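You operate a simulated robot arm through the tools that you are given. There is no shell and no other tool. Be economical: measure what you need, move in short steps, check, and stop when the job is done.

Carry out the task below with a simulated robot arm. There is one attempt and no reset: what you move stays moved.

TASK
Put the small teal film roll on the front ledge of the feed machine. Take the steel block on the top of the air pump and put it away on the shelf beside the tension stand. Take the thinner bottle labelled "R327" from the top of the air pump and leave it on the top shelf of the green shelf unit. Put the bottle labelled "soap" from the top of the rewind table on the top shelf of the green shelf unit and the bottle that says "cleaner" on the top of the sample table. Take the yellow cup and put it on top of the small blue carton. Take the dryer can on the folding table and put it away on the steel top of the green shelf unit. Fetch the folded orange cloth and set it in the large black bucket. Any order will do. Set down upright: steel block, thinner bottle, bottle, yellow cup.

The check looks at the end state, three seconds after you hand in, the way a careful person would. Anything else that was tipped, shoved, dropped, spilled or broken makes it a failure. Flat cloth is picked up by pressing the open fingertips on it (5 to 10 N) and closing them slowly along it; thin cloth reads only 2 to 8 mm in the jaws.

THE ROBOT
A 7-joint arm with a three-finger gripper on a trunk, on a base that drives. Base frame: it is fixed to the floor where the robot stands at the start and does not move with it; the origin is under the middle of the robot, x ahead of it, y to its left, z up; the surface under the hand at the start is at about z = 1032. Readings come in mm, degrees, newtons and seconds.
With the tool pointing down near the work surface it reaches from about 100 to 880 mm from the robot's upright axis, wherever it stands. Its first joint turns from -166.0 to 166.0 degrees. Places, roughly: blue bottle, white bottle, yellow bottle [-8750, -5000, 750]; dryer can [-5750, -5500, 750]; folded orange cloth (9x7x3 cm) [-5600, -5300, 800]; front ledge of the feed machine (17x92 cm) [2500, 2800, 640]; large black bucket (29x28x27 cm) [-6000, -5200, 800]; shelf beside the tension stand [-3900, -6300, 600]; small blue carton (11x15x8 cm) [-9800, -6600, 800]; small teal film roll (6x6x6 cm) [700, 0, 1100]; steel block [-7000, -2750, 1000]; steel top of the green shelf unit [-6300, -1400, 800]; thinner bottle [-7000, -2500, 1000]; top of the sample table [-9400, -6300, 800]; top shelf of the green shelf unit [-6300, -1300, 1600]; yellow cup (7x7x7 cm) [-9600, -6700, 800]. Payload 2.94 kg.
The TCP is the grasp point between the finger pads, 30 mm short of the fingertips. In the tool frame z runs along the fingers and y along their closing line. Largest opening 132 mm; the body of the gripper starts 107 mm behind the TCP.
Orientation is told as [roll, pitch, yaw] about the base's x, y, z axes, in that order, counted from this pose: with the fingers straight down and closing along the base's y, the tool's x points along the base's -x, its y along +y and its z along -z.

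THE INTERFACE
- The arm moves only by the tool step_arm. Its argument "deltas" is a list of rows, each a list of 6 numbers: the shift along the tool's x, y, z in m, then the turn, a rotation vector about the tool's x, y, z in degrees. In form: [[x, y, z, wx, wy, wz], ...]. A call has 1 to 8 rows; each row shifts and turns the commanded pose from where the row before left it, along the tool's axes as they then stand. "hand" is the gripper command, from -1 (fully open) to 1 (shut), values between in proportion, set as the call begins (left out, the last holds). Rows are played at 5 a second. More than 50 mm and 8.6 degrees between two rows, or a gripper value outside its range, and nothing of the call is played. Where a pose cannot be reached the arm comes as near as it can. A force on the tool above 40 N (or 10 N above the force at the start of the call, whichever is more), or a blocked arm, ends the call early, and 0.2 s more pass. The fingers move at their own pace and stop on an object; they squeeze with about 41 N. The grip force told is the motor's: it shows also when the fingers shut on nothing. Time passes only in rows, and 0.2 s behind the last, so rows that do not move let the fingers close. The reply holds the time, the measured pose of the TCP, the force on the tool along the base axes, the opening and the grip force, in the units named above and with some noise, with the torque about the TCP (base axes, N m) and any sound that the robot's microphone picked up.
- Cameras (640 x 400 px; columns grow to the right, rows downward): "scene" is now at [62.4, 163, 1786.4]; the picture's right is [-0.38, -0.93, 0.00], its down [-0.58, 0.24, -0.78] and it looks along [0.72, -0.29, -0.63] (base axes); focal length 294 px, centre (320, 200). "wrist" rides on the gripper at [72, 3, -144] in the tool frame; the picture's right is [-0.04, 1.00, 0.00], its down [-0.88, -0.04, -0.48] and it looks along [-0.47, -0.02, 0.88] (tool axes); focal length 256 px, centre (320, 200). There is no depth. A picture from a camera that has moved, and an enlarged one, comes with that camera's place and axes in the base frame and with its lens. The place of the scene camera against the robot may be out by one fixed shift of up to 18 mm in any direction.
- get_image(camera): a new picture of that camera. No time passes.
- lift_body(by): slides the trunk up (or, below 0, down) by that many mm; the arm and the scene camera ride with it, the base frame stays. It gives what a move gives, with no picture.
- drive_base(legs): drives the robot by 1 to 6 legs, each [ahead, left, turn to the left] in mm, mm and degrees, along the robot's own axes; the way and the turn of a leg run together, so that a leg with both is an arc; at most 1500 mm and 180 degrees a leg. The arm and the cameras ride along, it lands a little off, and it stops where it bumps. It gives what a move gives.
- pan_tilt(pan, tilt): turns the head with the scene camera to pan (to the left, within 143 degrees either way) and tilt (down, from -29 to 69), counted from straight ahead of the robot. It gives what a move gives.
- enlarge(camera, box): a new picture of the part [left, top, right, bottom] of that camera's present view, enlarged. No time passes.
- hand_in(): hands the job in; it is judged then, once.

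Go step by step. Nothing tells you exact positions but the pictures and the camera data: compare them with the known pose of the tool, close in by small moves and look again before you grip or let go. The budget is 483 turns and 216 pictures, counting those below and the enlarged ones. Unless the task says otherwise, let go and move clear before handing in, and close with one line.

The tools are called as a command line: name --pt "numbers of a row" for each row, then --argument value for the rest, lists and objects as JSON in quotes. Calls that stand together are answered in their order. step_arm: Moves the arm, as the interface text tells. Its arguments: {"type":"object","properties":{"deltas":{"type":"array","items":{"type":"array","items":{"type":"number"}}},"hand":{"type":"number"}},"required":["deltas"]} The other tools are called the same way: lift_body (by) slides the trunk up or down; drive_base (legs) drives the base; pan_tilt (pan, tilt) turns the head that bears the scene camera; get_image (camera) takes a picture; enlarge (camera, box) takes an enlarged picture of a part of a camera's view; hand_in () hands the job in.

At the start:

```text
time_s: 0.0
ee_pos: [573.9, -175.5, 1306.2]
ee_rot: [0.0, 0.0, 0.0]
ft_force: [1.3, 0.6, -0.8]
ft_torque: [0.02, 0.02, 0.0]
opening: 132.2
gripper_force: 0.1
trunk travel left (down, up): [-275.0, 265.0]
robot x, y, heading: [-1.5, 2.1, 0.0]
head pan, tilt: [-22.2, 39.0]
```

scene: 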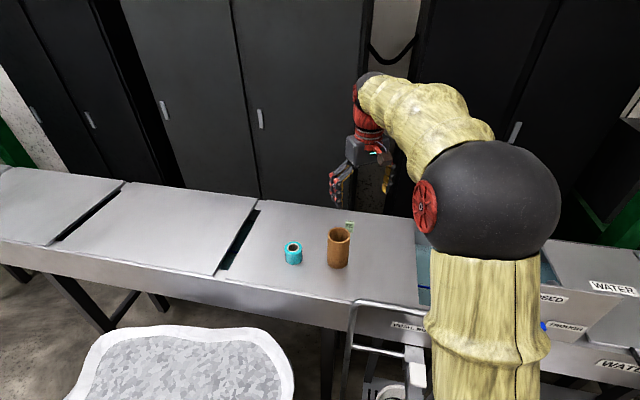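
wrist: 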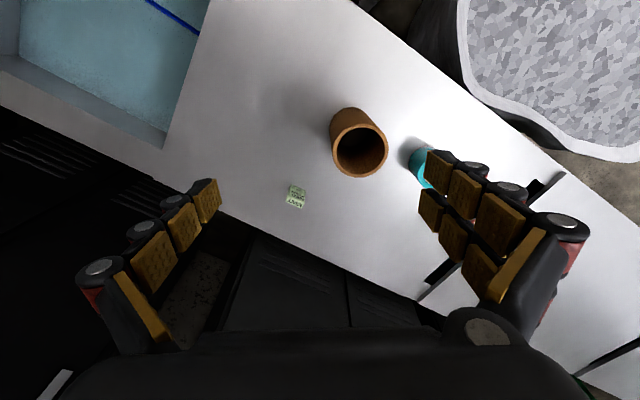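

I see the teal roll on the table near (670, 5), just left of a brown cup. I'll move the open hand over it and look again.

step_arm --pt "-0.024 0.045 0 0 0 0" --pt "-0.024 0.045 0 0 0 0" --pt "-0.024 0.045 0 0 0 0" --pt "-0.024 0.045 0 0 0 0" --pt "0 0 0.045 0 0 0" --pt "0 0 0.045 0 0 0" --pt "0 0 0.03 0 0 0" --hand -0.5

get_image --camera "wrist"

get_image --camera "scene"

```text
refused: row 1 steps farther than a row can; nothing moved
```

```text
213 pictures are left
camera wrist: at [500.7, -172.3, 1450.2], right [0.04, 1.0, 0.0], down [0.88, -0.04, 0.48], along [0.47, -0.02, -0.88], focal length 256 px, centre (320, 200)
```

wrist: 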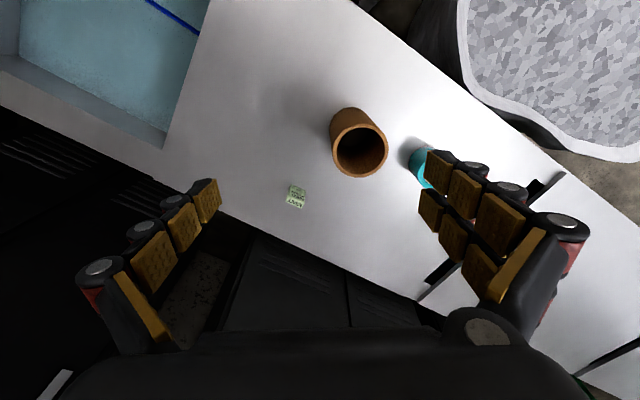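

```text
212 pictures are left
camera scene: at [62.4, 163.0, 1786.4], right [-0.38, -0.93, 0.0], down [-0.58, 0.24, -0.78], along [0.72, -0.29, -0.63], focal length 294 px, centre (320, 200)
```

scene: 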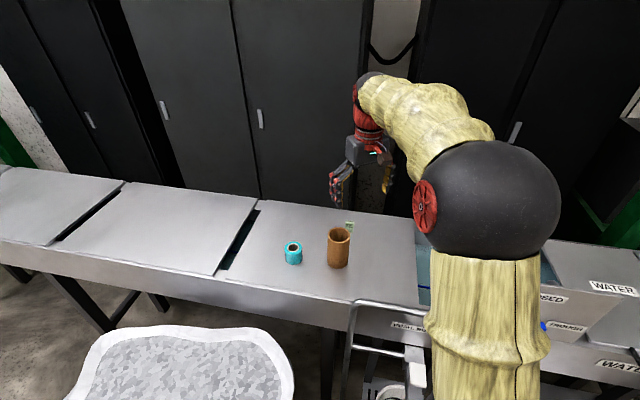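

The step was a hair over the limit, so I'll resend it with smaller rows. The roll is still at about (670, 5).

step_arm --pt "-0.022 0.042 0 0 0 0" --pt "-0.022 0.042 0 0 0 0" --pt "-0.022 0.042 0 0 0 0" --pt "-0.022 0.042 0 0 0 0" --pt "0 0.01 0.045 0 0 0" --pt "0 0 0.045 0 0 0" --pt "0 0 0.02 0 0 0" --hand -0.5

get_image --camera "wrist"

```text
time_s: 1.6
ee_pos: [663.1, 1.6, 1196.1]
ee_rot: [0.0, 0.1, 0.0]
ft_force: [-1.2, 0.4, -0.4]
ft_torque: [0.01, 0.01, 0.01]
opening: 98.6
gripper_force: 0.1
trunk travel left (down, up): [-275.0, 265.0]
robot x, y, heading: [0.3, -0.8, -0.0]
head pan, tilt: [-22.2, 39.0]
```

```text
211 pictures are left
camera wrist: at [588.8, 5.7, 1340.2], right [0.04, 1.0, 0.0], down [0.88, -0.04, 0.48], along [0.48, -0.02, -0.88], focal length 256 px, centre (320, 200)
```

wrist: 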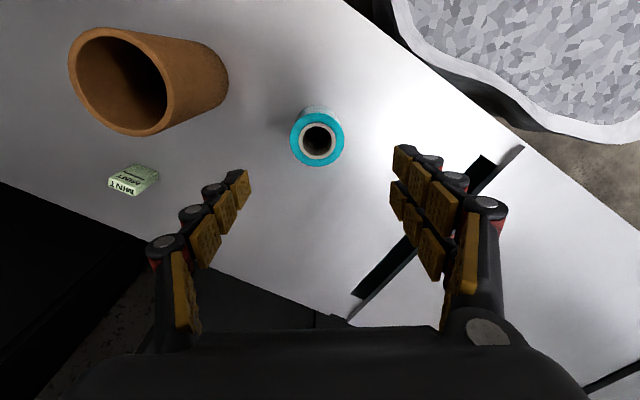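

The roll's top centre is at about (657, 0). I'll lower the hand straight down around it.

step_arm --pt "0.006 -0.001 0.03 0 0 0" --pt "0 0 0.04 0 0 0" --pt "0 0 0.03 0 0 0" --pt "0 0 0.025 0 0 0" --pt "0 0 0 0 0 0"

get_image --camera "wrist"

```text
time_s: 2.8
ee_pos: [654.8, 3.9, 1070.3]
ee_rot: [-0.1, 0.0, 0.0]
ft_force: [0.0, -0.3, 0.0]
ft_torque: [-0.02, 0.0, 0.0]
opening: 98.9
gripper_force: 0.2
trunk travel left (down, up): [-275.0, 265.0]
robot x, y, heading: [-2.0, -1.3, 0.2]
head pan, tilt: [-22.2, 39.0]
```

```text
210 pictures are left
camera wrist: at [581.9, 5.5, 1215.2], right [0.04, 1.0, 0.0], down [0.88, -0.04, 0.48], along [0.48, -0.02, -0.88], focal length 256 px, centre (320, 200)
```

wrist: 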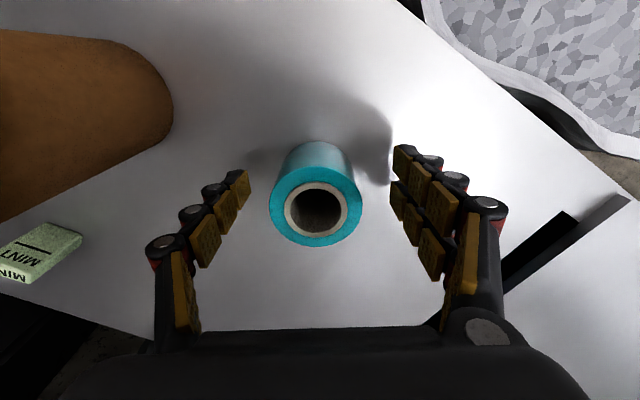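

The roll sits between the pads. I'll close the fingers and lift.

step_arm --pt "0 0 0 0 0 0" --pt "0 0 0 0 0 0" --pt "0 0 0 0 0 0" --pt "0 0 0 0 0 0" --pt "0 0 0 0 0 0" --hand 1

step_arm --pt "0 0 -0.03 0 0 0" --pt "0 0 -0.045 0 0 0" --pt "0 0 -0.045 0 0 0" --pt "0 0 -0.045 0 0 0" --pt "0 0 -0.045 0 0 0"

pan_tilt --pan 60 --tilt 25

get_image --camera "scene"

get_image --camera "wrist"

```text
time_s: 4.0
ee_pos: [654.9, 2.7, 1070.4]
ee_rot: [0.0, 0.1, -0.1]
ft_force: [0.1, 0.9, 1.4]
ft_torque: [-0.01, 0.03, 0.01]
opening: 54.2
gripper_force: 33.2
trunk travel left (down, up): [-275.0, 265.0]
robot x, y, heading: [-0.7, -1.5, -0.0]
head pan, tilt: [-22.2, 39.0]
```

```text
time_s: 5.2
ee_pos: [655.6, 1.0, 1281.8]
ee_rot: [0.0, 0.1, 0.1]
ft_force: [-0.6, -0.6, -1.4]
ft_torque: [0.02, -0.01, 0.0]
opening: 53.7
gripper_force: 41.7
trunk travel left (down, up): [-275.0, 265.0]
robot x, y, heading: [3.0, -4.3, -0.2]
head pan, tilt: [-22.2, 39.0]
```

```text
time_s: 6.8
ee_pos: [656.2, 1.2, 1280.8]
ee_rot: [0.1, 0.0, -0.1]
ft_force: [0.0, 0.3, -1.5]
ft_torque: [0.01, -0.03, -0.01]
opening: 53.9
gripper_force: 41.0
trunk travel left (down, up): [-275.0, 265.0]
robot x, y, heading: [0.3, 0.6, -0.3]
head pan, tilt: [60.0, 25.0]
```

```text
209 pictures are left
camera scene: at [29.4, 275.3, 1808.2], right [0.87, -0.5, 0.0], down [-0.21, -0.37, -0.91], along [0.45, 0.78, -0.42], focal length 294 px, centre (320, 200)
```

scene: 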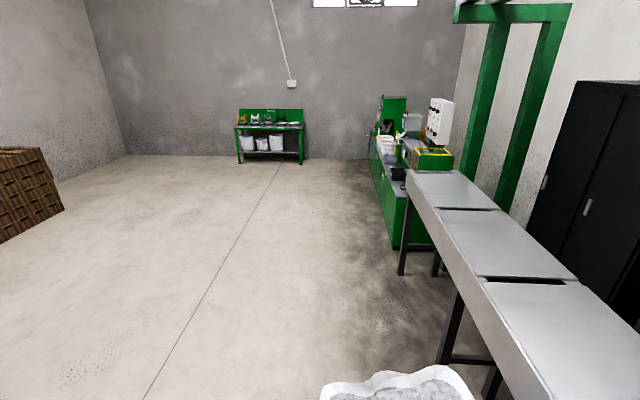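

```text
208 pictures are left
camera wrist: at [583.7, 4.6, 1425.1], right [0.04, 1.0, 0.0], down [0.88, -0.04, 0.48], along [0.47, -0.02, -0.88], focal length 256 px, centre (320, 200)
```

wrist: 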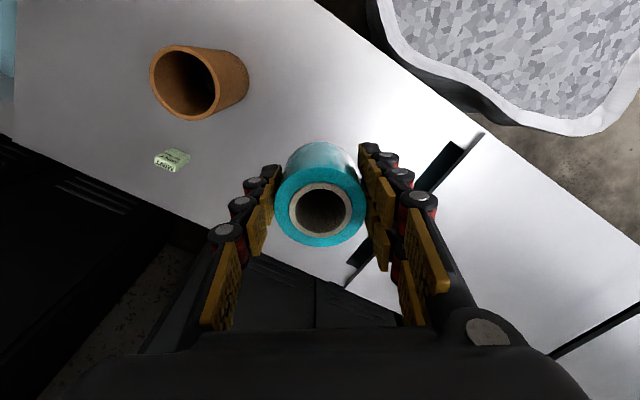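

The roll is held. I'll zoom on the green feed machine at the end of the conveyor to pick out its front ledge.

enlarge --camera "scene" --box '[340, 80, 500, 280]'

pan_tilt --pan 130 --tilt 45

get_image --camera "scene"

```text
2.00 times, centred on (420, 180) of scene
camera zoom: at [29.4, 275.3, 1808.2], right [0.87, -0.5, 0.0], down [-0.21, -0.37, -0.91], along [0.45, 0.78, -0.42], focal length 587 px, centre (120, 240)
```

zoom: 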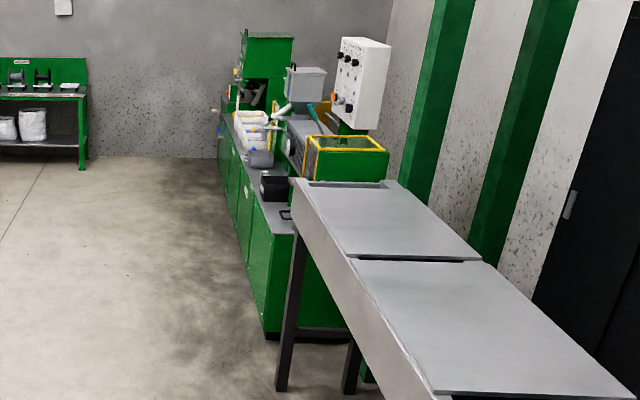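

```text
time_s: 8.2
ee_pos: [655.5, 1.7, 1280.8]
ee_rot: [0.1, 0.0, 0.0]
ft_force: [0.2, -0.7, -0.8]
ft_torque: [-0.02, 0.04, 0.01]
opening: 53.6
gripper_force: 41.0
trunk travel left (down, up): [-275.0, 265.0]
robot x, y, heading: [-1.5, 1.3, 0.0]
head pan, tilt: [130.0, 45.0]
```

```text
206 pictures are left
camera scene: at [-69.0, 257.9, 1777.6], right [0.77, 0.64, 0.0], down [0.45, -0.54, -0.71], along [-0.45, 0.54, -0.71], focal length 294 px, centre (320, 200)
```

scene: 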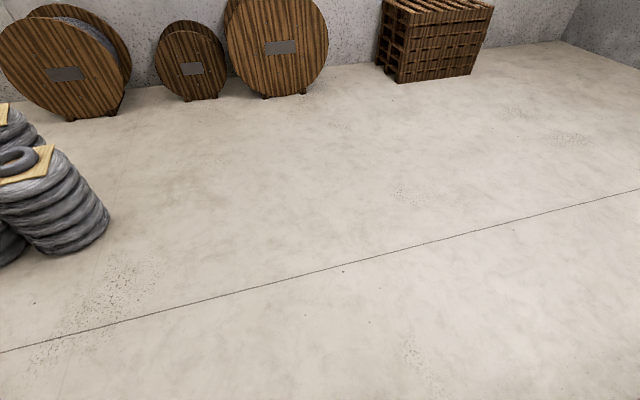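

The ledge looks like the grey strip along the machine's open side, running about 56° in the base frame. I'll back off from the tub, drive round to the left, and look from the front.

drive_base --legs '[[-350, 0, 0], [0, 1500, 0], [0, 1500, 0], [1300, 300, 0], [0, 0, -34]]'

pan_tilt --pan 0 --tilt 35

get_image --camera "scene"

```text
time_s: 32.5
ee_pos: [1513.1, 2943.9, 1280.9]
ee_rot: [0.0, -0.1, -33.9]
ft_force: [-0.3, -0.3, -1.1]
ft_torque: [0.07, -0.02, -0.02]
opening: 53.0
gripper_force: 41.2
trunk travel left (down, up): [-275.0, 265.0]
robot x, y, heading: [965.7, 3307.4, -33.7]
head pan, tilt: [130.0, 45.0]
```

```text
time_s: 34.6
ee_pos: [1513.7, 2943.5, 1281.4]
ee_rot: [0.0, 0.0, -33.9]
ft_force: [0.3, -0.1, -0.4]
ft_torque: [-0.04, 0.01, 0.02]
opening: 52.9
gripper_force: 41.0
trunk travel left (down, up): [-275.0, 265.0]
robot x, y, heading: [964.4, 3308.1, -33.6]
head pan, tilt: [0.0, 35.0]
```

```text
205 pictures are left
camera scene: at [1133.7, 3438.7, 1792.4], right [-0.56, -0.83, 0.0], down [-0.48, 0.32, -0.82], along [0.68, -0.46, -0.57], focal length 294 px, centre (320, 200)
```

scene: 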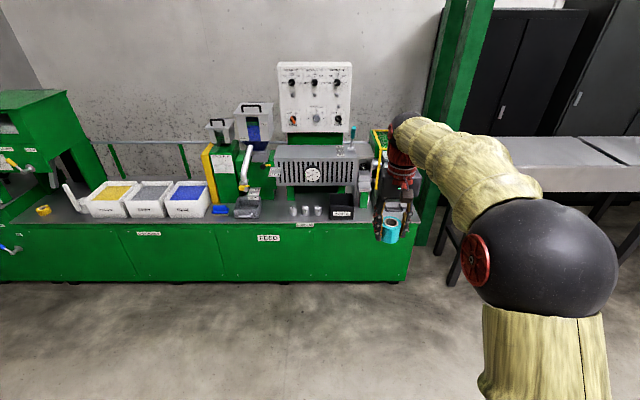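

I now face the machine (label FEED). I'll zoom on the grey ledge with its small cups and trays to find a free spot.

enlarge --camera "scene" --box '[190, 130, 430, 280]'

```text
2.67 times, centred on (310, 205) of scene
camera zoom: at [1133.7, 3438.7, 1792.4], right [-0.56, -0.83, 0.0], down [-0.48, 0.32, -0.82], along [0.68, -0.46, -0.57], focal length 783 px, centre (347, 187)
```

zoom: 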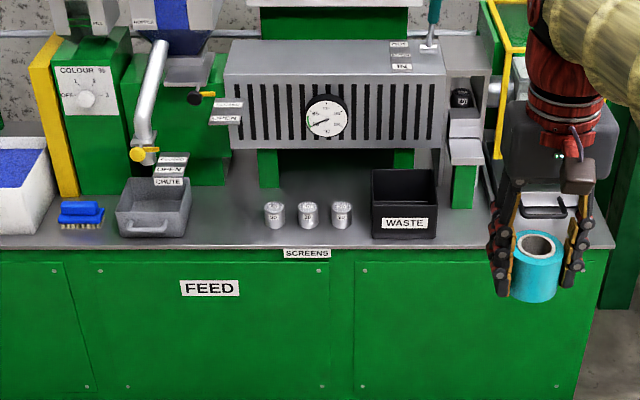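

There is a free spot on the ledge between the CHUTE tray and the SCREENS cups, near (2520, 2839). I'll drive up so that the hand stops a little short of it.

drive_base --legs '[[0, 469, 0], [800, 0, 0]]'

pan_tilt --pan 0 --tilt 50

get_image --camera "scene"

get_image --camera "wrist"

```text
time_s: 41.3
ee_pos: [2451.0, 2888.4, 1281.0]
ee_rot: [0.0, -0.1, -33.5]
ft_force: [0.2, -0.5, -1.3]
ft_torque: [0.02, 0.01, -0.02]
opening: 53.0
gripper_force: 41.2
trunk travel left (down, up): [-275.0, 265.0]
robot x, y, heading: [1903.6, 3252.5, -33.4]
head pan, tilt: [0.0, 35.0]
```

```text
time_s: 42.1
ee_pos: [2450.6, 2887.4, 1282.1]
ee_rot: [0.0, -0.1, -33.5]
ft_force: [0.2, 0.2, -0.8]
ft_torque: [-0.01, 0.0, 0.04]
opening: 52.8
gripper_force: 40.4
trunk travel left (down, up): [-275.0, 265.0]
robot x, y, heading: [1901.2, 3250.8, -33.3]
head pan, tilt: [0.0, 50.0]
```

```text
203 pictures are left
camera scene: at [2059.5, 3386.1, 1770.7], right [-0.55, -0.83, 0.0], down [-0.64, 0.42, -0.64], along [0.54, -0.36, -0.77], focal length 294 px, centre (320, 200)
```

scene: 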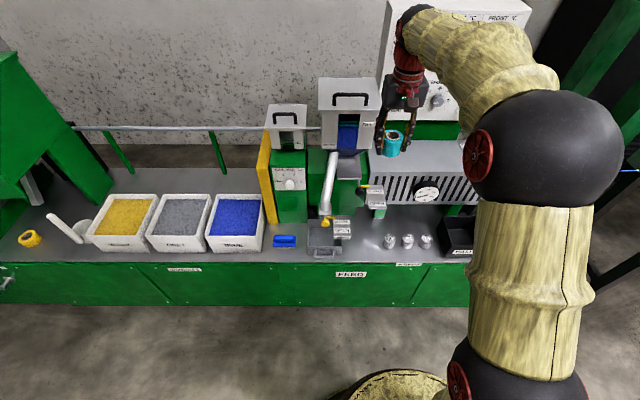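

```text
202 pictures are left
camera wrist: at [2391.4, 2929.7, 1425.3], right [0.59, 0.81, 0.0], down [0.71, -0.52, 0.47], along [0.38, -0.28, -0.88], focal length 256 px, centre (320, 200)
```

wrist: 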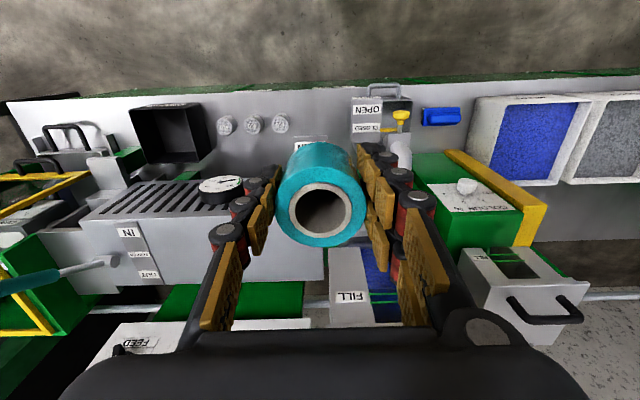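

The spot is about 41 mm ahead and 5 mm right of the hand. I'll shift there, lower the trunk, and look again.

step_arm --pt "-0.02 -0.005 0 0 0 0" --pt "-0.021 0 0 0 0 0"

lift_body --by -270

get_image --camera "wrist"

get_image --camera "scene"

```text
time_s: 42.7
ee_pos: [2483.1, 2859.9, 1279.7]
ee_rot: [0.0, 0.2, -33.5]
ft_force: [1.1, -0.5, -1.1]
ft_torque: [0.03, 0.04, -0.01]
opening: 52.9
gripper_force: 41.1
trunk travel left (down, up): [-275.0, 265.0]
robot x, y, heading: [1899.3, 3247.8, -33.4]
head pan, tilt: [0.0, 50.0]
```

```text
time_s: 45.4
ee_pos: [2481.6, 2860.4, 1011.0]
ee_rot: [0.0, 0.0, -33.5]
ft_force: [0.3, -0.1, -0.9]
ft_torque: [0.02, -0.01, 0.01]
opening: 52.5
gripper_force: 40.6
trunk travel left (down, up): [-5.0, 535.0]
robot x, y, heading: [1902.5, 3247.4, -33.6]
head pan, tilt: [0.0, 50.0]
```

```text
201 pictures are left
camera wrist: at [2422.7, 2902.5, 1155.3], right [0.59, 0.81, 0.0], down [0.71, -0.52, 0.48], along [0.38, -0.28, -0.88], focal length 256 px, centre (320, 200)
```

wrist: 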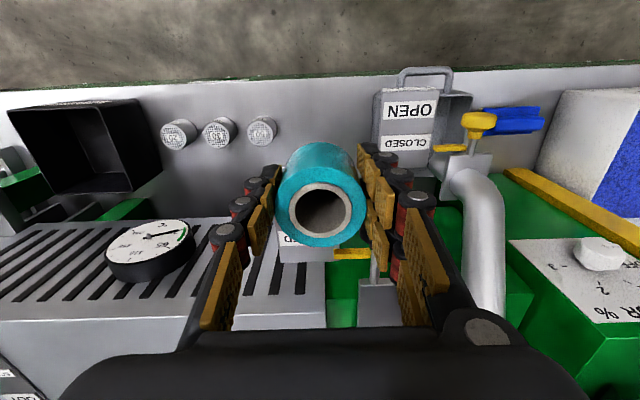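

```text
200 pictures are left
camera scene: at [2059.3, 3386.1, 1500.8], right [-0.55, -0.83, 0.0], down [-0.64, 0.42, -0.64], along [0.54, -0.35, -0.77], focal length 294 px, centre (320, 200)
```

scene: 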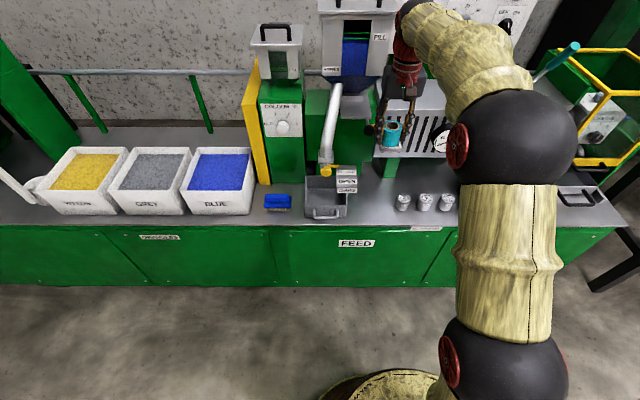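

The ledge front edge is about 47 mm short of the roll centre. I'll move 28 mm further in and 6 mm left, then descend most of the way.

step_arm --pt "-0.028 0.006 0 0 0 0" --pt "0 0 0.045 0 0 0" --pt "0 0 0.045 0 0 0" --pt "0 0 0.045 0 0 0" --pt "0 0 0.045 0 0 0" --pt "0 0 0.045 0 0 0" --pt "0 0 0.04 0 0 0"

get_image --camera "wrist"

get_image --camera "scene"

```text
time_s: 46.2
ee_pos: [2510.9, 2846.7, 961.0]
ee_rot: [-0.1, -2.0, -33.6]
ft_force: [0.3, -0.7, 13.4]
ft_torque: [0.01, 0.2, -0.05]
opening: 52.7
gripper_force: 41.1
trunk travel left (down, up): [-5.0, 535.0]
robot x, y, heading: [1903.4, 3249.7, -33.5]
head pan, tilt: [0.0, 50.0]
stopped in row 3: the force on the tool passed its limit at 94 N (the readings are from after the stop); the commanded pose is now the measured one
```

```text
199 pictures are left
camera wrist: at [2448.7, 2891.5, 1102.5], right [0.59, 0.81, 0.0], down [0.7, -0.51, 0.5], along [0.41, -0.3, -0.86], focal length 256 px, centre (320, 200)
```

wrist: 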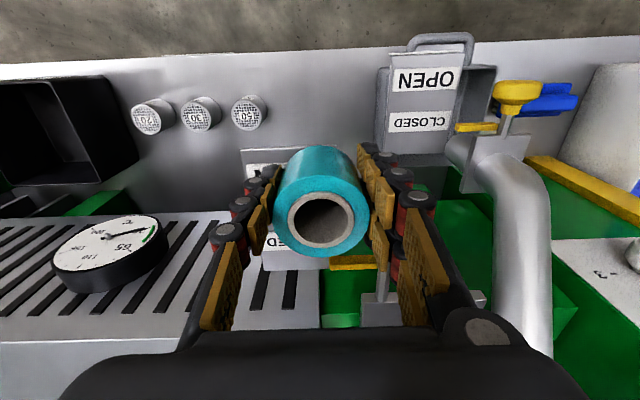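

```text
198 pictures are left
camera scene: at [2058.0, 3387.0, 1500.8], right [-0.55, -0.83, 0.0], down [-0.64, 0.42, -0.64], along [0.54, -0.36, -0.77], focal length 294 px, centre (320, 200)
```

scene: 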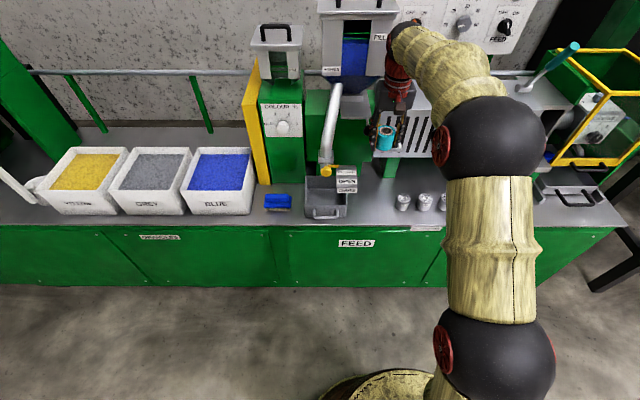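

The roll came down on a plate jutting from the heater at about z = 920, so I'll raise it clear. Then I'll look closely at the structure before choosing a free column.

step_arm --pt "0.005 0 -0.04 0 2.0 0" --pt "0.03 0 -0.03 0 0 0" --pt "0.04 0 -0.02 0 0 0"

enlarge --camera "scene" --box '[260, 90, 500, 240]'

get_image --camera "wrist"

```text
time_s: 47.0
ee_pos: [2446.6, 2889.2, 1046.0]
ee_rot: [-0.1, 0.5, -33.5]
ft_force: [1.2, 0.2, -1.7]
ft_torque: [0.02, 0.03, 0.01]
opening: 52.6
gripper_force: 41.5
trunk travel left (down, up): [-5.0, 535.0]
robot x, y, heading: [1902.5, 3245.1, -33.4]
head pan, tilt: [0.0, 50.0]
```

```text
2.67 times, centred on (380, 165) of scene
camera zoom: at [2059.4, 3386.1, 1500.7], right [-0.55, -0.83, 0.0], down [-0.64, 0.42, -0.64], along [0.54, -0.35, -0.77], focal length 783 px, centre (160, 293)
```

zoom: 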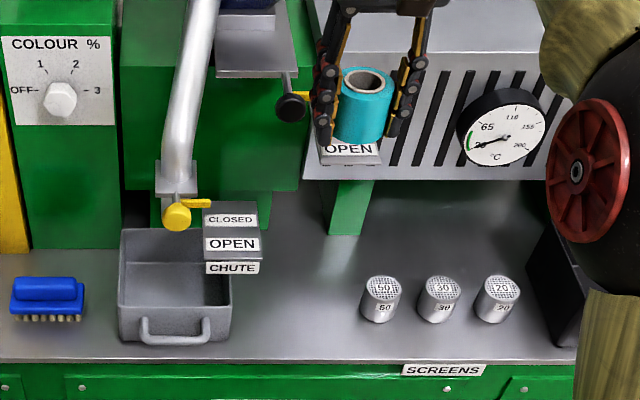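

```text
196 pictures are left
camera wrist: at [2390.3, 2929.7, 1192.2], right [0.59, 0.81, 0.0], down [0.72, -0.52, 0.47], along [0.38, -0.28, -0.88], focal length 256 px, centre (320, 200)
```

wrist: 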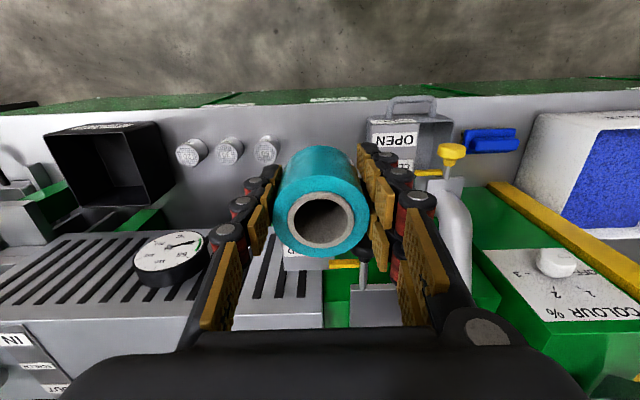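

The heater's hopper-valve plate sticks out to about f = 520 at z ≈ 900, so I'll tilt the hand back 15° and come down in front of it. I'll slide in under it lower down.

step_arm --pt "0 0 0 0 -7.5 0" --pt "0 0 0 0 -7.5 0" --pt "-0.0155 0.005 0.0041 0 0 0" --pt "0.0124 0 0.0464 0 0 0" --pt "0.0124 0 0.0464 0 0 0" --pt "0.0124 0 0.0464 0 0 0"

get_image --camera "wrist"

enlarge --camera "scene" --box '[260, 90, 500, 240]'

```text
time_s: 48.4
ee_pos: [2464.6, 2885.1, 903.2]
ee_rot: [-0.1, -14.6, -33.5]
ft_force: [0.1, 0.1, -0.1]
ft_torque: [0.01, 0.0, -0.01]
opening: 52.8
gripper_force: 40.9
trunk travel left (down, up): [-5.0, 535.0]
robot x, y, heading: [1902.9, 3251.7, -33.6]
head pan, tilt: [0.0, 50.0]
```

```text
195 pictures are left
camera wrist: at [2377.0, 2945.4, 1024.8], right [0.59, 0.81, 0.01], down [0.59, -0.43, 0.68], along [0.56, -0.39, -0.73], focal length 256 px, centre (320, 200)
```

wrist: 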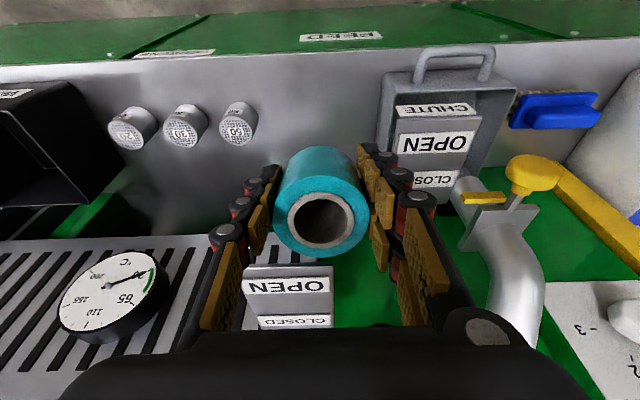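

```text
2.67 times, centred on (380, 165) of scene
camera zoom: at [2059.2, 3386.2, 1500.7], right [-0.55, -0.83, 0.0], down [-0.64, 0.42, -0.64], along [0.54, -0.35, -0.77], focal length 783 px, centre (160, 293)
```

zoom: 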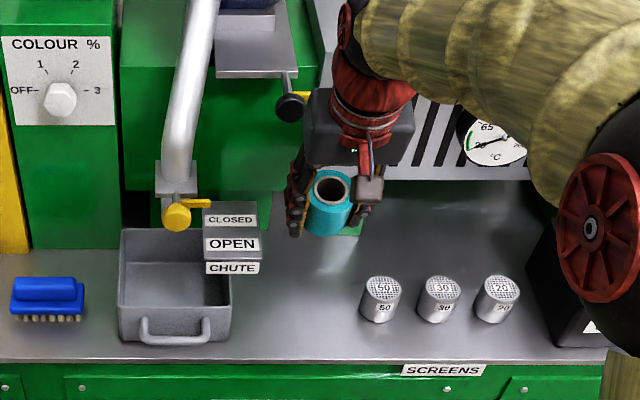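

The roll is now well in front of the plate. I'll continue down and a little forward to about z = 713.

step_arm --pt "0.0124 0 0.0464 0 0 0" --pt "0.0124 0 0.0464 0 0 0" --pt "0.0006 0 0.0485 0 0 0" --pt "0.0006 0 0.0485 0 0 0"

get_image --camera "wrist"

enlarge --camera "scene" --box '[260, 90, 500, 240]'

```text
time_s: 49.4
ee_pos: [2481.7, 2871.7, 715.6]
ee_rot: [-0.1, -14.6, -33.5]
ft_force: [0.6, 0.0, 0.2]
ft_torque: [0.02, 0.04, -0.03]
opening: 52.7
gripper_force: 40.8
trunk travel left (down, up): [-5.0, 535.0]
robot x, y, heading: [1902.2, 3249.1, -33.6]
head pan, tilt: [0.0, 50.0]
```

```text
193 pictures are left
camera wrist: at [2395.3, 2932.2, 836.4], right [0.59, 0.81, 0.01], down [0.59, -0.43, 0.68], along [0.56, -0.39, -0.73], focal length 256 px, centre (320, 200)
```

wrist: 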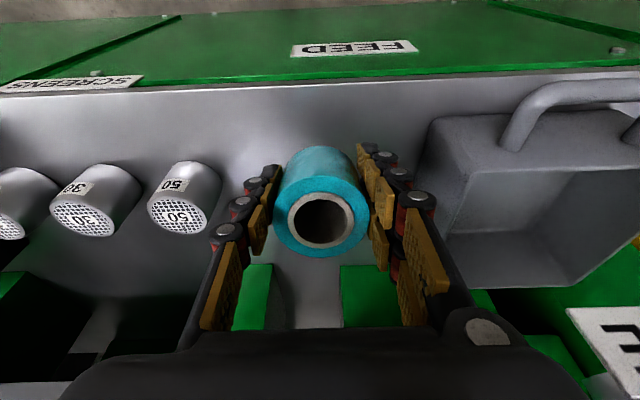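

```text
2.67 times, centred on (380, 165) of scene
camera zoom: at [2059.0, 3386.4, 1500.7], right [-0.55, -0.83, 0.0], down [-0.64, 0.42, -0.64], along [0.54, -0.35, -0.77], focal length 783 px, centre (160, 293)
```

zoom: 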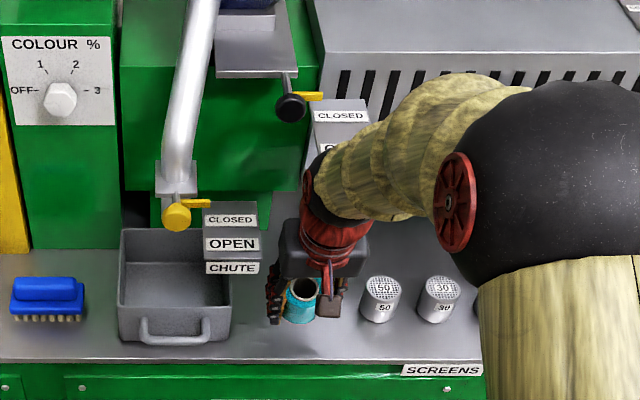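

Clear on both sides. I'll creep down until contact.

step_arm --pt "-0.009 0 0.0128 0 0 0" --pt "0.0026 0 0.0097 0 0 0" --pt "0.0013 0 0.0048 0 0 0" --pt "0.0008 0 0.0029 0 0 0" --pt "0.0008 0 0.0029 0 0 0" --pt "0 0 0 0 0 0"

get_image --camera "wrist"

```text
time_s: 50.8
ee_pos: [2491.0, 2865.6, 681.5]
ee_rot: [-0.2, -14.4, -33.5]
ft_force: [0.6, -0.9, -0.3]
ft_torque: [0.01, -0.01, 0.03]
opening: 52.4
gripper_force: 41.1
trunk travel left (down, up): [-5.0, 535.0]
robot x, y, heading: [1903.6, 3247.3, -33.5]
head pan, tilt: [0.0, 50.0]
```

```text
191 pictures are left
camera wrist: at [2404.6, 2926.2, 803.1], right [0.59, 0.81, 0.01], down [0.59, -0.44, 0.68], along [0.55, -0.39, -0.73], focal length 256 px, centre (320, 200)
```

wrist: 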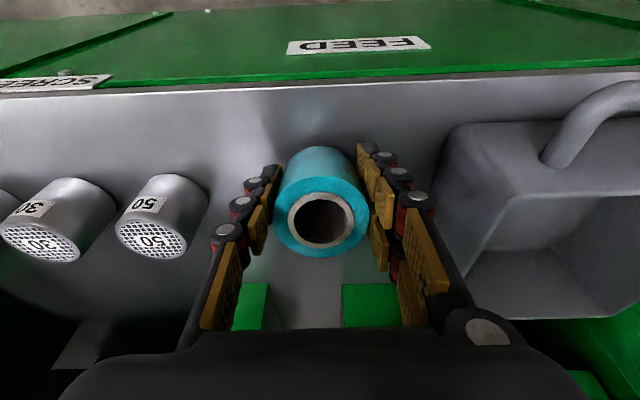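

No contact yet; a few more small steps.

step_arm --pt "0.001 0 0.0039 0 0 0" --pt "0.001 0 0.0039 0 0 0" --pt "0.001 0 0.0039 0 0 0"

step_arm --pt "0.001 0 0.0039 0 0 0" --pt "0 0 0 0 0 0"

```text
time_s: 51.6
ee_pos: [2491.9, 2865.6, 673.7]
ee_rot: [0.0, -14.8, -33.4]
ft_force: [-7.1, 9.0, 25.5]
ft_torque: [1.07, 0.18, 0.27]
opening: 52.9
gripper_force: 41.3
trunk travel left (down, up): [-5.0, 535.0]
robot x, y, heading: [1901.1, 3246.4, -33.7]
head pan, tilt: [0.0, 50.0]
```

```text
time_s: 52.0
ee_pos: [2494.0, 2865.7, 674.8]
ee_rot: [0.0, -15.0, -33.5]
ft_force: [-6.5, 3.9, 15.1]
ft_torque: [0.68, 0.11, 0.21]
opening: 52.8
gripper_force: 40.8
trunk travel left (down, up): [-5.0, 535.0]
robot x, y, heading: [1904.5, 3253.5, -33.5]
head pan, tilt: [0.0, 50.0]
stopped in row 1: the force on the tool passed its limit at 45 N (the readings are from after the stop); the commanded pose is now the measured one
```

The roll is touching the ledge. I'll ease off the pressure, straighten the tilt halfway, and open slowly.

step_arm --pt "-0.0005 0 -0.002 0 0 0" --pt "0 0 0 0 4 0" --pt "0 0 0 0 3 0" --pt "0 0 0 0 0 0"

step_arm --pt "0 0 0 0 0 0" --pt "0 0 0 0 0 0" --pt "0 0 0 0 0 0" --pt "0 0 0 0 0 0" --hand 0.05

step_arm --pt "0 0 0 0 0 0" --pt "0 0 0 0 0 0" --hand -0.25

get_image --camera "wrist"

```text
time_s: 53.0
ee_pos: [2493.5, 2864.6, 672.6]
ee_rot: [0.0, -7.6, -33.5]
ft_force: [0.1, -0.8, 1.1]
ft_torque: [0.1, -0.03, 0.01]
opening: 52.7
gripper_force: 40.8
trunk travel left (down, up): [-5.0, 535.0]
robot x, y, heading: [1900.2, 3246.9, -33.3]
head pan, tilt: [0.0, 50.0]
```

```text
time_s: 54.0
ee_pos: [2493.7, 2864.7, 674.2]
ee_rot: [0.0, -7.6, -33.6]
ft_force: [-0.5, 0.2, -1.0]
ft_torque: [0.0, -0.02, 0.02]
opening: 62.9
gripper_force: 0.1
trunk travel left (down, up): [-5.0, 535.0]
robot x, y, heading: [1905.0, 3248.7, -33.5]
head pan, tilt: [0.0, 50.0]
```

```text
time_s: 54.5
ee_pos: [2493.5, 2864.2, 674.1]
ee_rot: [-0.1, -7.8, -33.5]
ft_force: [0.7, -0.4, -0.6]
ft_torque: [0.01, -0.01, 0.01]
opening: 82.6
gripper_force: 0.0
trunk travel left (down, up): [-5.0, 535.0]
robot x, y, heading: [1903.0, 3249.0, -33.6]
head pan, tilt: [0.0, 50.0]
```

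```text
190 pictures are left
camera wrist: at [2419.2, 2917.3, 806.3], right [0.59, 0.81, 0.01], down [0.65, -0.48, 0.59], along [0.48, -0.34, -0.81], focal length 256 px, centre (320, 200)
```

wrist: 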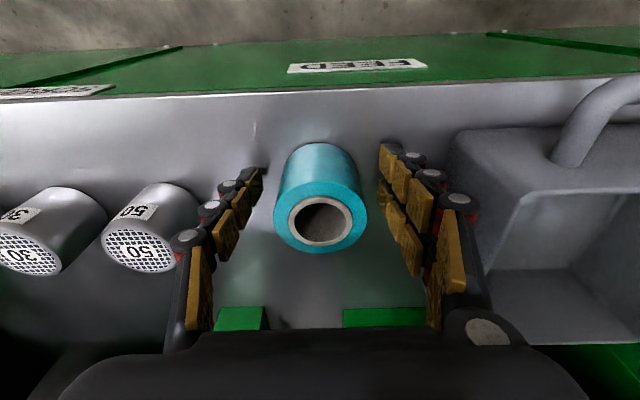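

The roll stands upright on the ledge. I'll withdraw along the tool axis, backing towards the robot.

step_arm --pt "0.005 0 -0.045 0 0 0" --pt "0.01 0 -0.045 0 0 0" --pt "0.025 0 -0.04 0 0 0" --pt "0.03 0 -0.038 0 0 0" --pt "0.03 0 -0.038 0 0 0" --pt "0.03 0 -0.038 0 4 0" --pt "0.03 0 -0.038 0 4 0"

lift_body --by 270

enlarge --camera "scene" --box '[220, 120, 540, 320]'

```text
time_s: 56.1
ee_pos: [2331.9, 2972.4, 933.4]
ee_rot: [-0.1, 0.4, -33.5]
ft_force: [0.1, -0.3, -0.5]
ft_torque: [0.0, 0.02, 0.03]
opening: 82.3
gripper_force: 0.0
trunk travel left (down, up): [-5.0, 535.0]
robot x, y, heading: [1904.6, 3248.0, -33.6]
head pan, tilt: [0.0, 50.0]
```

```text
time_s: 58.9
ee_pos: [2331.2, 2972.1, 1203.2]
ee_rot: [0.0, 0.2, -33.6]
ft_force: [0.2, 0.1, -0.1]
ft_torque: [0.01, -0.01, -0.01]
opening: 82.2
gripper_force: 0.0
trunk travel left (down, up): [-275.0, 265.0]
robot x, y, heading: [1902.3, 3247.5, -33.3]
head pan, tilt: [0.0, 50.0]
```

```text
2.00 times, centred on (380, 220) of scene
camera zoom: at [2059.1, 3386.4, 1770.6], right [-0.55, -0.83, 0.0], down [-0.64, 0.42, -0.64], along [0.54, -0.35, -0.77], focal length 587 px, centre (200, 160)
```

zoom: 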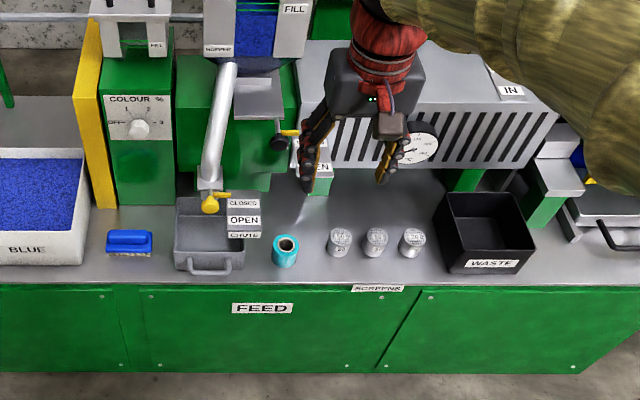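

The roll is placed. I'll back off, turn round towards the far area, and look for a clear route.

drive_base --legs '[[-900, 0, 0], [0, 0, -170]]'

pan_tilt --pan 0 --tilt 15

get_image --camera "scene"

pan_tilt --pan 60 --tilt 15

get_image --camera "scene"

```text
time_s: 70.6
ee_pos: [681.5, 3956.0, 1203.5]
ee_rot: [-0.1, 0.4, 155.4]
ft_force: [0.4, -0.3, 0.1]
ft_torque: [0.0, -0.02, 0.01]
opening: 82.3
gripper_force: 0.0
trunk travel left (down, up): [-275.0, 265.0]
robot x, y, heading: [1151.9, 3753.5, 155.4]
head pan, tilt: [0.0, 50.0]
```

```text
time_s: 71.7
ee_pos: [682.9, 3955.7, 1203.1]
ee_rot: [0.0, 0.3, 155.3]
ft_force: [-0.1, 0.3, -0.4]
ft_torque: [-0.01, -0.01, -0.03]
opening: 83.0
gripper_force: 0.1
trunk travel left (down, up): [-275.0, 265.0]
robot x, y, heading: [1149.7, 3748.0, 155.3]
head pan, tilt: [0.0, 15.0]
```

```text
188 pictures are left
camera scene: at [1025.3, 3608.1, 1824.3], right [0.42, 0.91, 0.0], down [0.24, -0.11, -0.97], along [-0.88, 0.4, -0.26], focal length 294 px, centre (320, 200)
```

scene: 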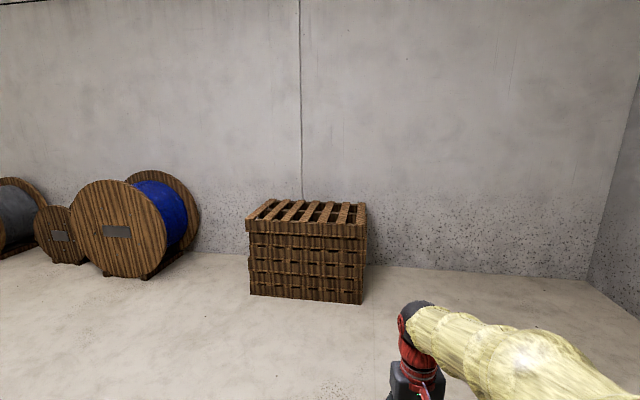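

```text
time_s: 73.0
ee_pos: [681.6, 3955.0, 1204.4]
ee_rot: [0.0, 0.3, 155.4]
ft_force: [0.0, -0.1, 0.0]
ft_torque: [0.02, -0.01, 0.0]
opening: 82.5
gripper_force: 0.0
trunk travel left (down, up): [-275.0, 265.0]
robot x, y, heading: [1147.1, 3746.7, 155.2]
head pan, tilt: [60.0, 15.0]
```

```text
187 pictures are left
camera scene: at [1034.1, 3515.2, 1824.4], right [-0.58, 0.82, 0.0], down [0.21, 0.15, -0.97], along [-0.79, -0.56, -0.26], focal length 294 px, centre (320, 200)
```

scene: 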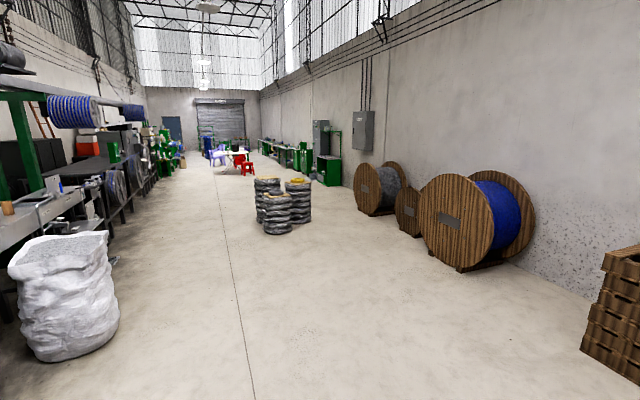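

The hall runs along (-0.55, -0.84), with the coils in the middle and the green shelf unit and pump on the right-hand wall. I'll drive down the lane left of the coils, between them and the white sack.

drive_base --legs '[[0, 0, 81.3], [1500, 0, 0], [1500, 0, 0], [1500, 0, 0], [1500, 0, 0]]'

pan_tilt --pan -40 --tilt 20

get_image --camera "scene"

pan_tilt --pan 20 --tilt 20

get_image --camera "scene"

```text
time_s: 104.9
ee_pos: [-2420.0, -1692.0, 1202.9]
ee_rot: [0.0, 0.2, -122.8]
ft_force: [0.3, -0.3, -0.3]
ft_torque: [0.02, 0.0, 0.0]
opening: 82.6
gripper_force: 0.0
trunk travel left (down, up): [-275.0, 265.0]
robot x, y, heading: [-2147.5, -1259.9, -122.9]
head pan, tilt: [60.0, 15.0]
```

```text
time_s: 106.7
ee_pos: [-2419.0, -1692.2, 1203.6]
ee_rot: [-0.1, 0.3, -122.6]
ft_force: [-0.9, -1.2, 0.3]
ft_torque: [0.01, -0.02, -0.02]
opening: 82.5
gripper_force: 0.0
trunk travel left (down, up): [-275.0, 265.0]
robot x, y, heading: [-2149.1, -1258.1, -122.7]
head pan, tilt: [-40.0, 20.0]
```

```text
186 pictures are left
camera scene: at [-2049.6, -1358.8, 1816.3], right [-0.3, 0.95, 0.0], down [0.33, 0.1, -0.94], along [-0.9, -0.28, -0.34], focal length 294 px, centre (320, 200)
```

scene: 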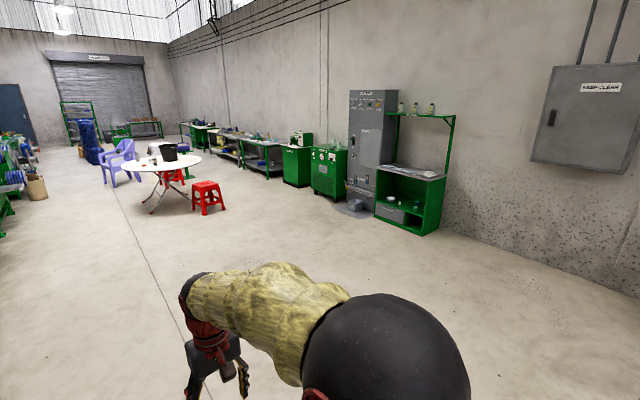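

```text
time_s: 108.0
ee_pos: [-2419.7, -1692.4, 1203.3]
ee_rot: [0.0, 0.4, -122.7]
ft_force: [0.0, 0.4, -0.2]
ft_torque: [0.03, -0.03, -0.01]
opening: 82.6
gripper_force: 0.0
trunk travel left (down, up): [-275.0, 265.0]
robot x, y, heading: [-2150.1, -1256.8, -122.8]
head pan, tilt: [20.0, 20.0]
```

```text
185 pictures are left
camera scene: at [-1981.3, -1422.0, 1816.3], right [-0.98, 0.22, 0.0], down [0.08, 0.33, -0.94], along [-0.21, -0.92, -0.34], focal length 294 px, centre (320, 200)
```

scene: 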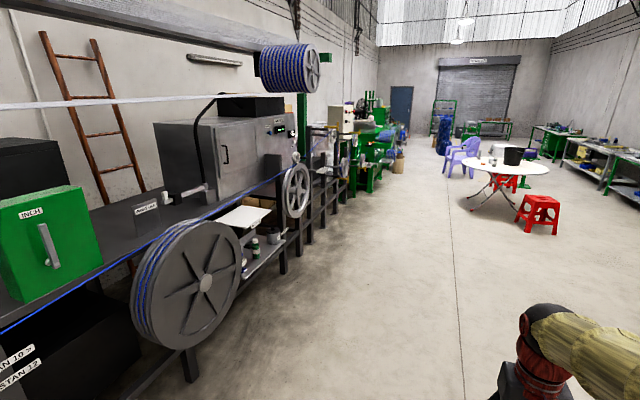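

I see the green shelf unit (steel top, upper shelf with bottles), a grey cabinet, then two green boxes that should include the air pump. I'll turn to face that wall and drive over in front of the pump.

drive_base --legs '[[0, 0, -90.6], [0, 1500, 0], [0, 1500, 0], [0, 750, 0], [1400, 0, 0]]'

pan_tilt --pan 0 --tilt 25

get_image --camera "scene"

```text
time_s: 136.5
ee_pos: [-5788.1, -3381.2, 1203.2]
ee_rot: [0.1, 0.2, 146.9]
ft_force: [-0.1, 0.4, 0.9]
ft_torque: [0.0, 0.01, 0.03]
opening: 82.7
gripper_force: 0.1
trunk travel left (down, up): [-275.0, 265.0]
robot x, y, heading: [-5353.8, -3652.2, 147.1]
head pan, tilt: [20.0, 20.0]
```

```text
time_s: 137.3
ee_pos: [-5787.8, -3381.4, 1202.6]
ee_rot: [0.0, 0.3, 146.9]
ft_force: [0.5, -0.3, -0.6]
ft_torque: [0.04, -0.01, -0.02]
opening: 82.4
gripper_force: 0.1
trunk travel left (down, up): [-275.0, 265.0]
robot x, y, heading: [-5354.8, -3654.0, 146.7]
head pan, tilt: [0.0, 25.0]
```

```text
184 pictures are left
camera scene: at [-5499.3, -3774.3, 1808.2], right [0.55, 0.84, 0.0], down [0.35, -0.23, -0.91], along [-0.76, 0.49, -0.42], focal length 294 px, centre (320, 200)
```

scene: 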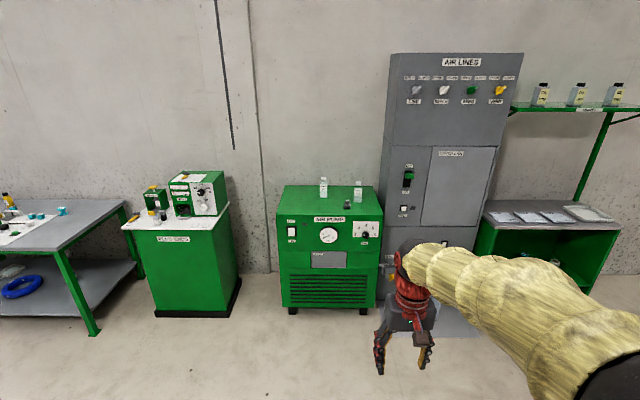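

The air pump is ahead with two bottles and a small block on its top. I'll zoom to read the labels.

enlarge --camera "scene" --box '[270, 165, 390, 240]'

enlarge --camera "scene" --box '[460, 70, 640, 240]'

```text
5.33 times, centred on (330, 202) of scene
camera zoom: at [-5499.3, -3774.3, 1808.2], right [0.55, 0.84, 0.0], down [0.35, -0.23, -0.91], along [-0.76, 0.49, -0.42], focal length 1566 px, centre (267, 187)
```

zoom: 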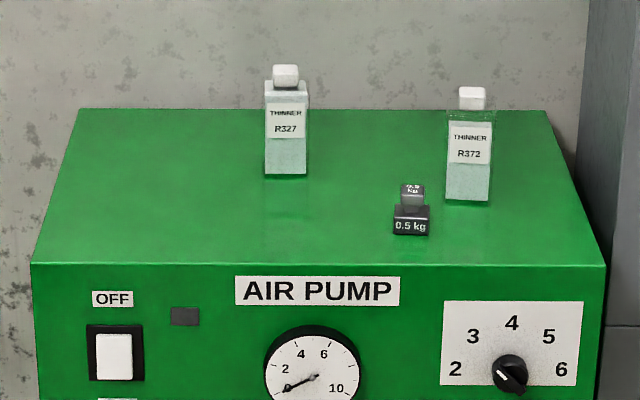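

```text
2.35 times, centred on (550, 155) of scene
camera zoom: at [-5499.3, -3774.3, 1808.2], right [0.55, 0.84, 0.0], down [0.35, -0.23, -0.91], along [-0.76, 0.49, -0.42], focal length 691 px, centre (-221, 306)
```

zoom: 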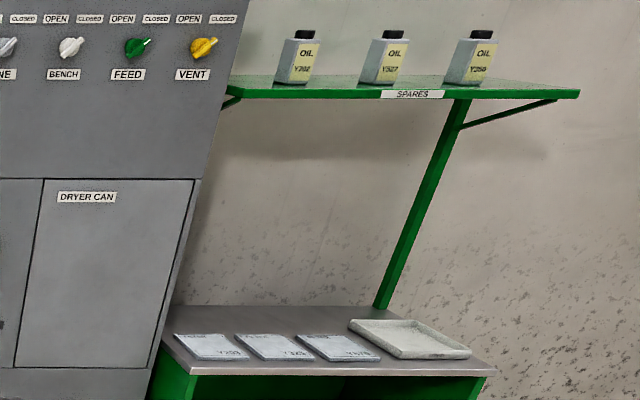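

R327 is the left bottle, and the steel block is the 0.5 kg weight. I'll raise the trunk a bit and drive closer, with the bottle slightly left of centre.

lift_body --by 120

drive_base --legs '[[0, 160, 0], [950, 0, 0]]'

pan_tilt --pan -10 --tilt 45

get_image --camera "scene"

get_image --camera "wrist"

```text
time_s: 138.8
ee_pos: [-5788.3, -3381.0, 1323.7]
ee_rot: [0.0, 0.3, 146.9]
ft_force: [-1.1, 0.5, -0.4]
ft_torque: [-0.02, 0.02, -0.02]
opening: 82.3
gripper_force: 0.0
trunk travel left (down, up): [-395.0, 145.0]
robot x, y, heading: [-5355.3, -3653.2, 146.8]
head pan, tilt: [0.0, 25.0]
```

```text
time_s: 144.8
ee_pos: [-6664.3, -2983.1, 1322.3]
ee_rot: [0.1, 0.2, 146.0]
ft_force: [-0.4, 0.6, 0.8]
ft_torque: [0.0, 0.01, -0.01]
opening: 82.3
gripper_force: 0.1
trunk travel left (down, up): [-395.0, 145.0]
robot x, y, heading: [-6235.0, -3260.6, 146.1]
head pan, tilt: [0.0, 25.0]
```

```text
time_s: 145.7
ee_pos: [-6665.3, -2982.1, 1323.2]
ee_rot: [0.0, 0.3, 146.1]
ft_force: [-0.3, -0.3, 0.0]
ft_torque: [-0.02, -0.02, -0.01]
opening: 82.6
gripper_force: 0.1
trunk travel left (down, up): [-395.0, 145.0]
robot x, y, heading: [-6236.2, -3262.9, 146.4]
head pan, tilt: [-10.0, 45.0]
```

```text
181 pictures are left
camera scene: at [-6364.3, -3375.3, 1897.6], right [0.69, 0.72, 0.0], down [0.51, -0.49, -0.71], along [-0.51, 0.49, -0.71], focal length 294 px, centre (320, 200)
```

scene: 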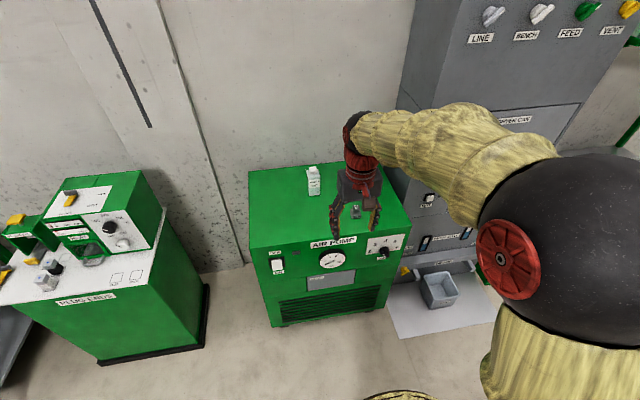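

```text
180 pictures are left
camera wrist: at [-6607.8, -3026.6, 1467.8], right [-0.59, -0.81, 0.0], down [-0.71, 0.52, 0.47], along [-0.38, 0.28, -0.88], focal length 256 px, centre (320, 200)
```

wrist: 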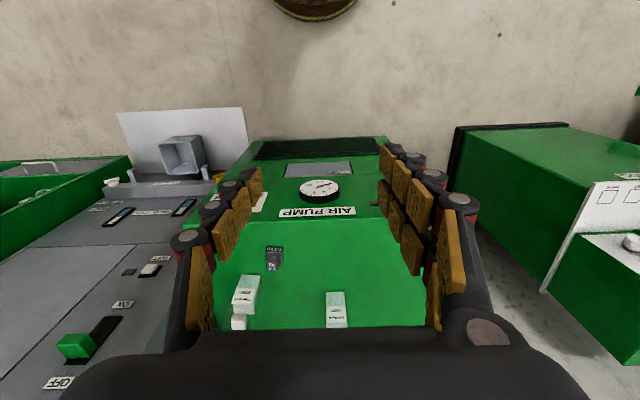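

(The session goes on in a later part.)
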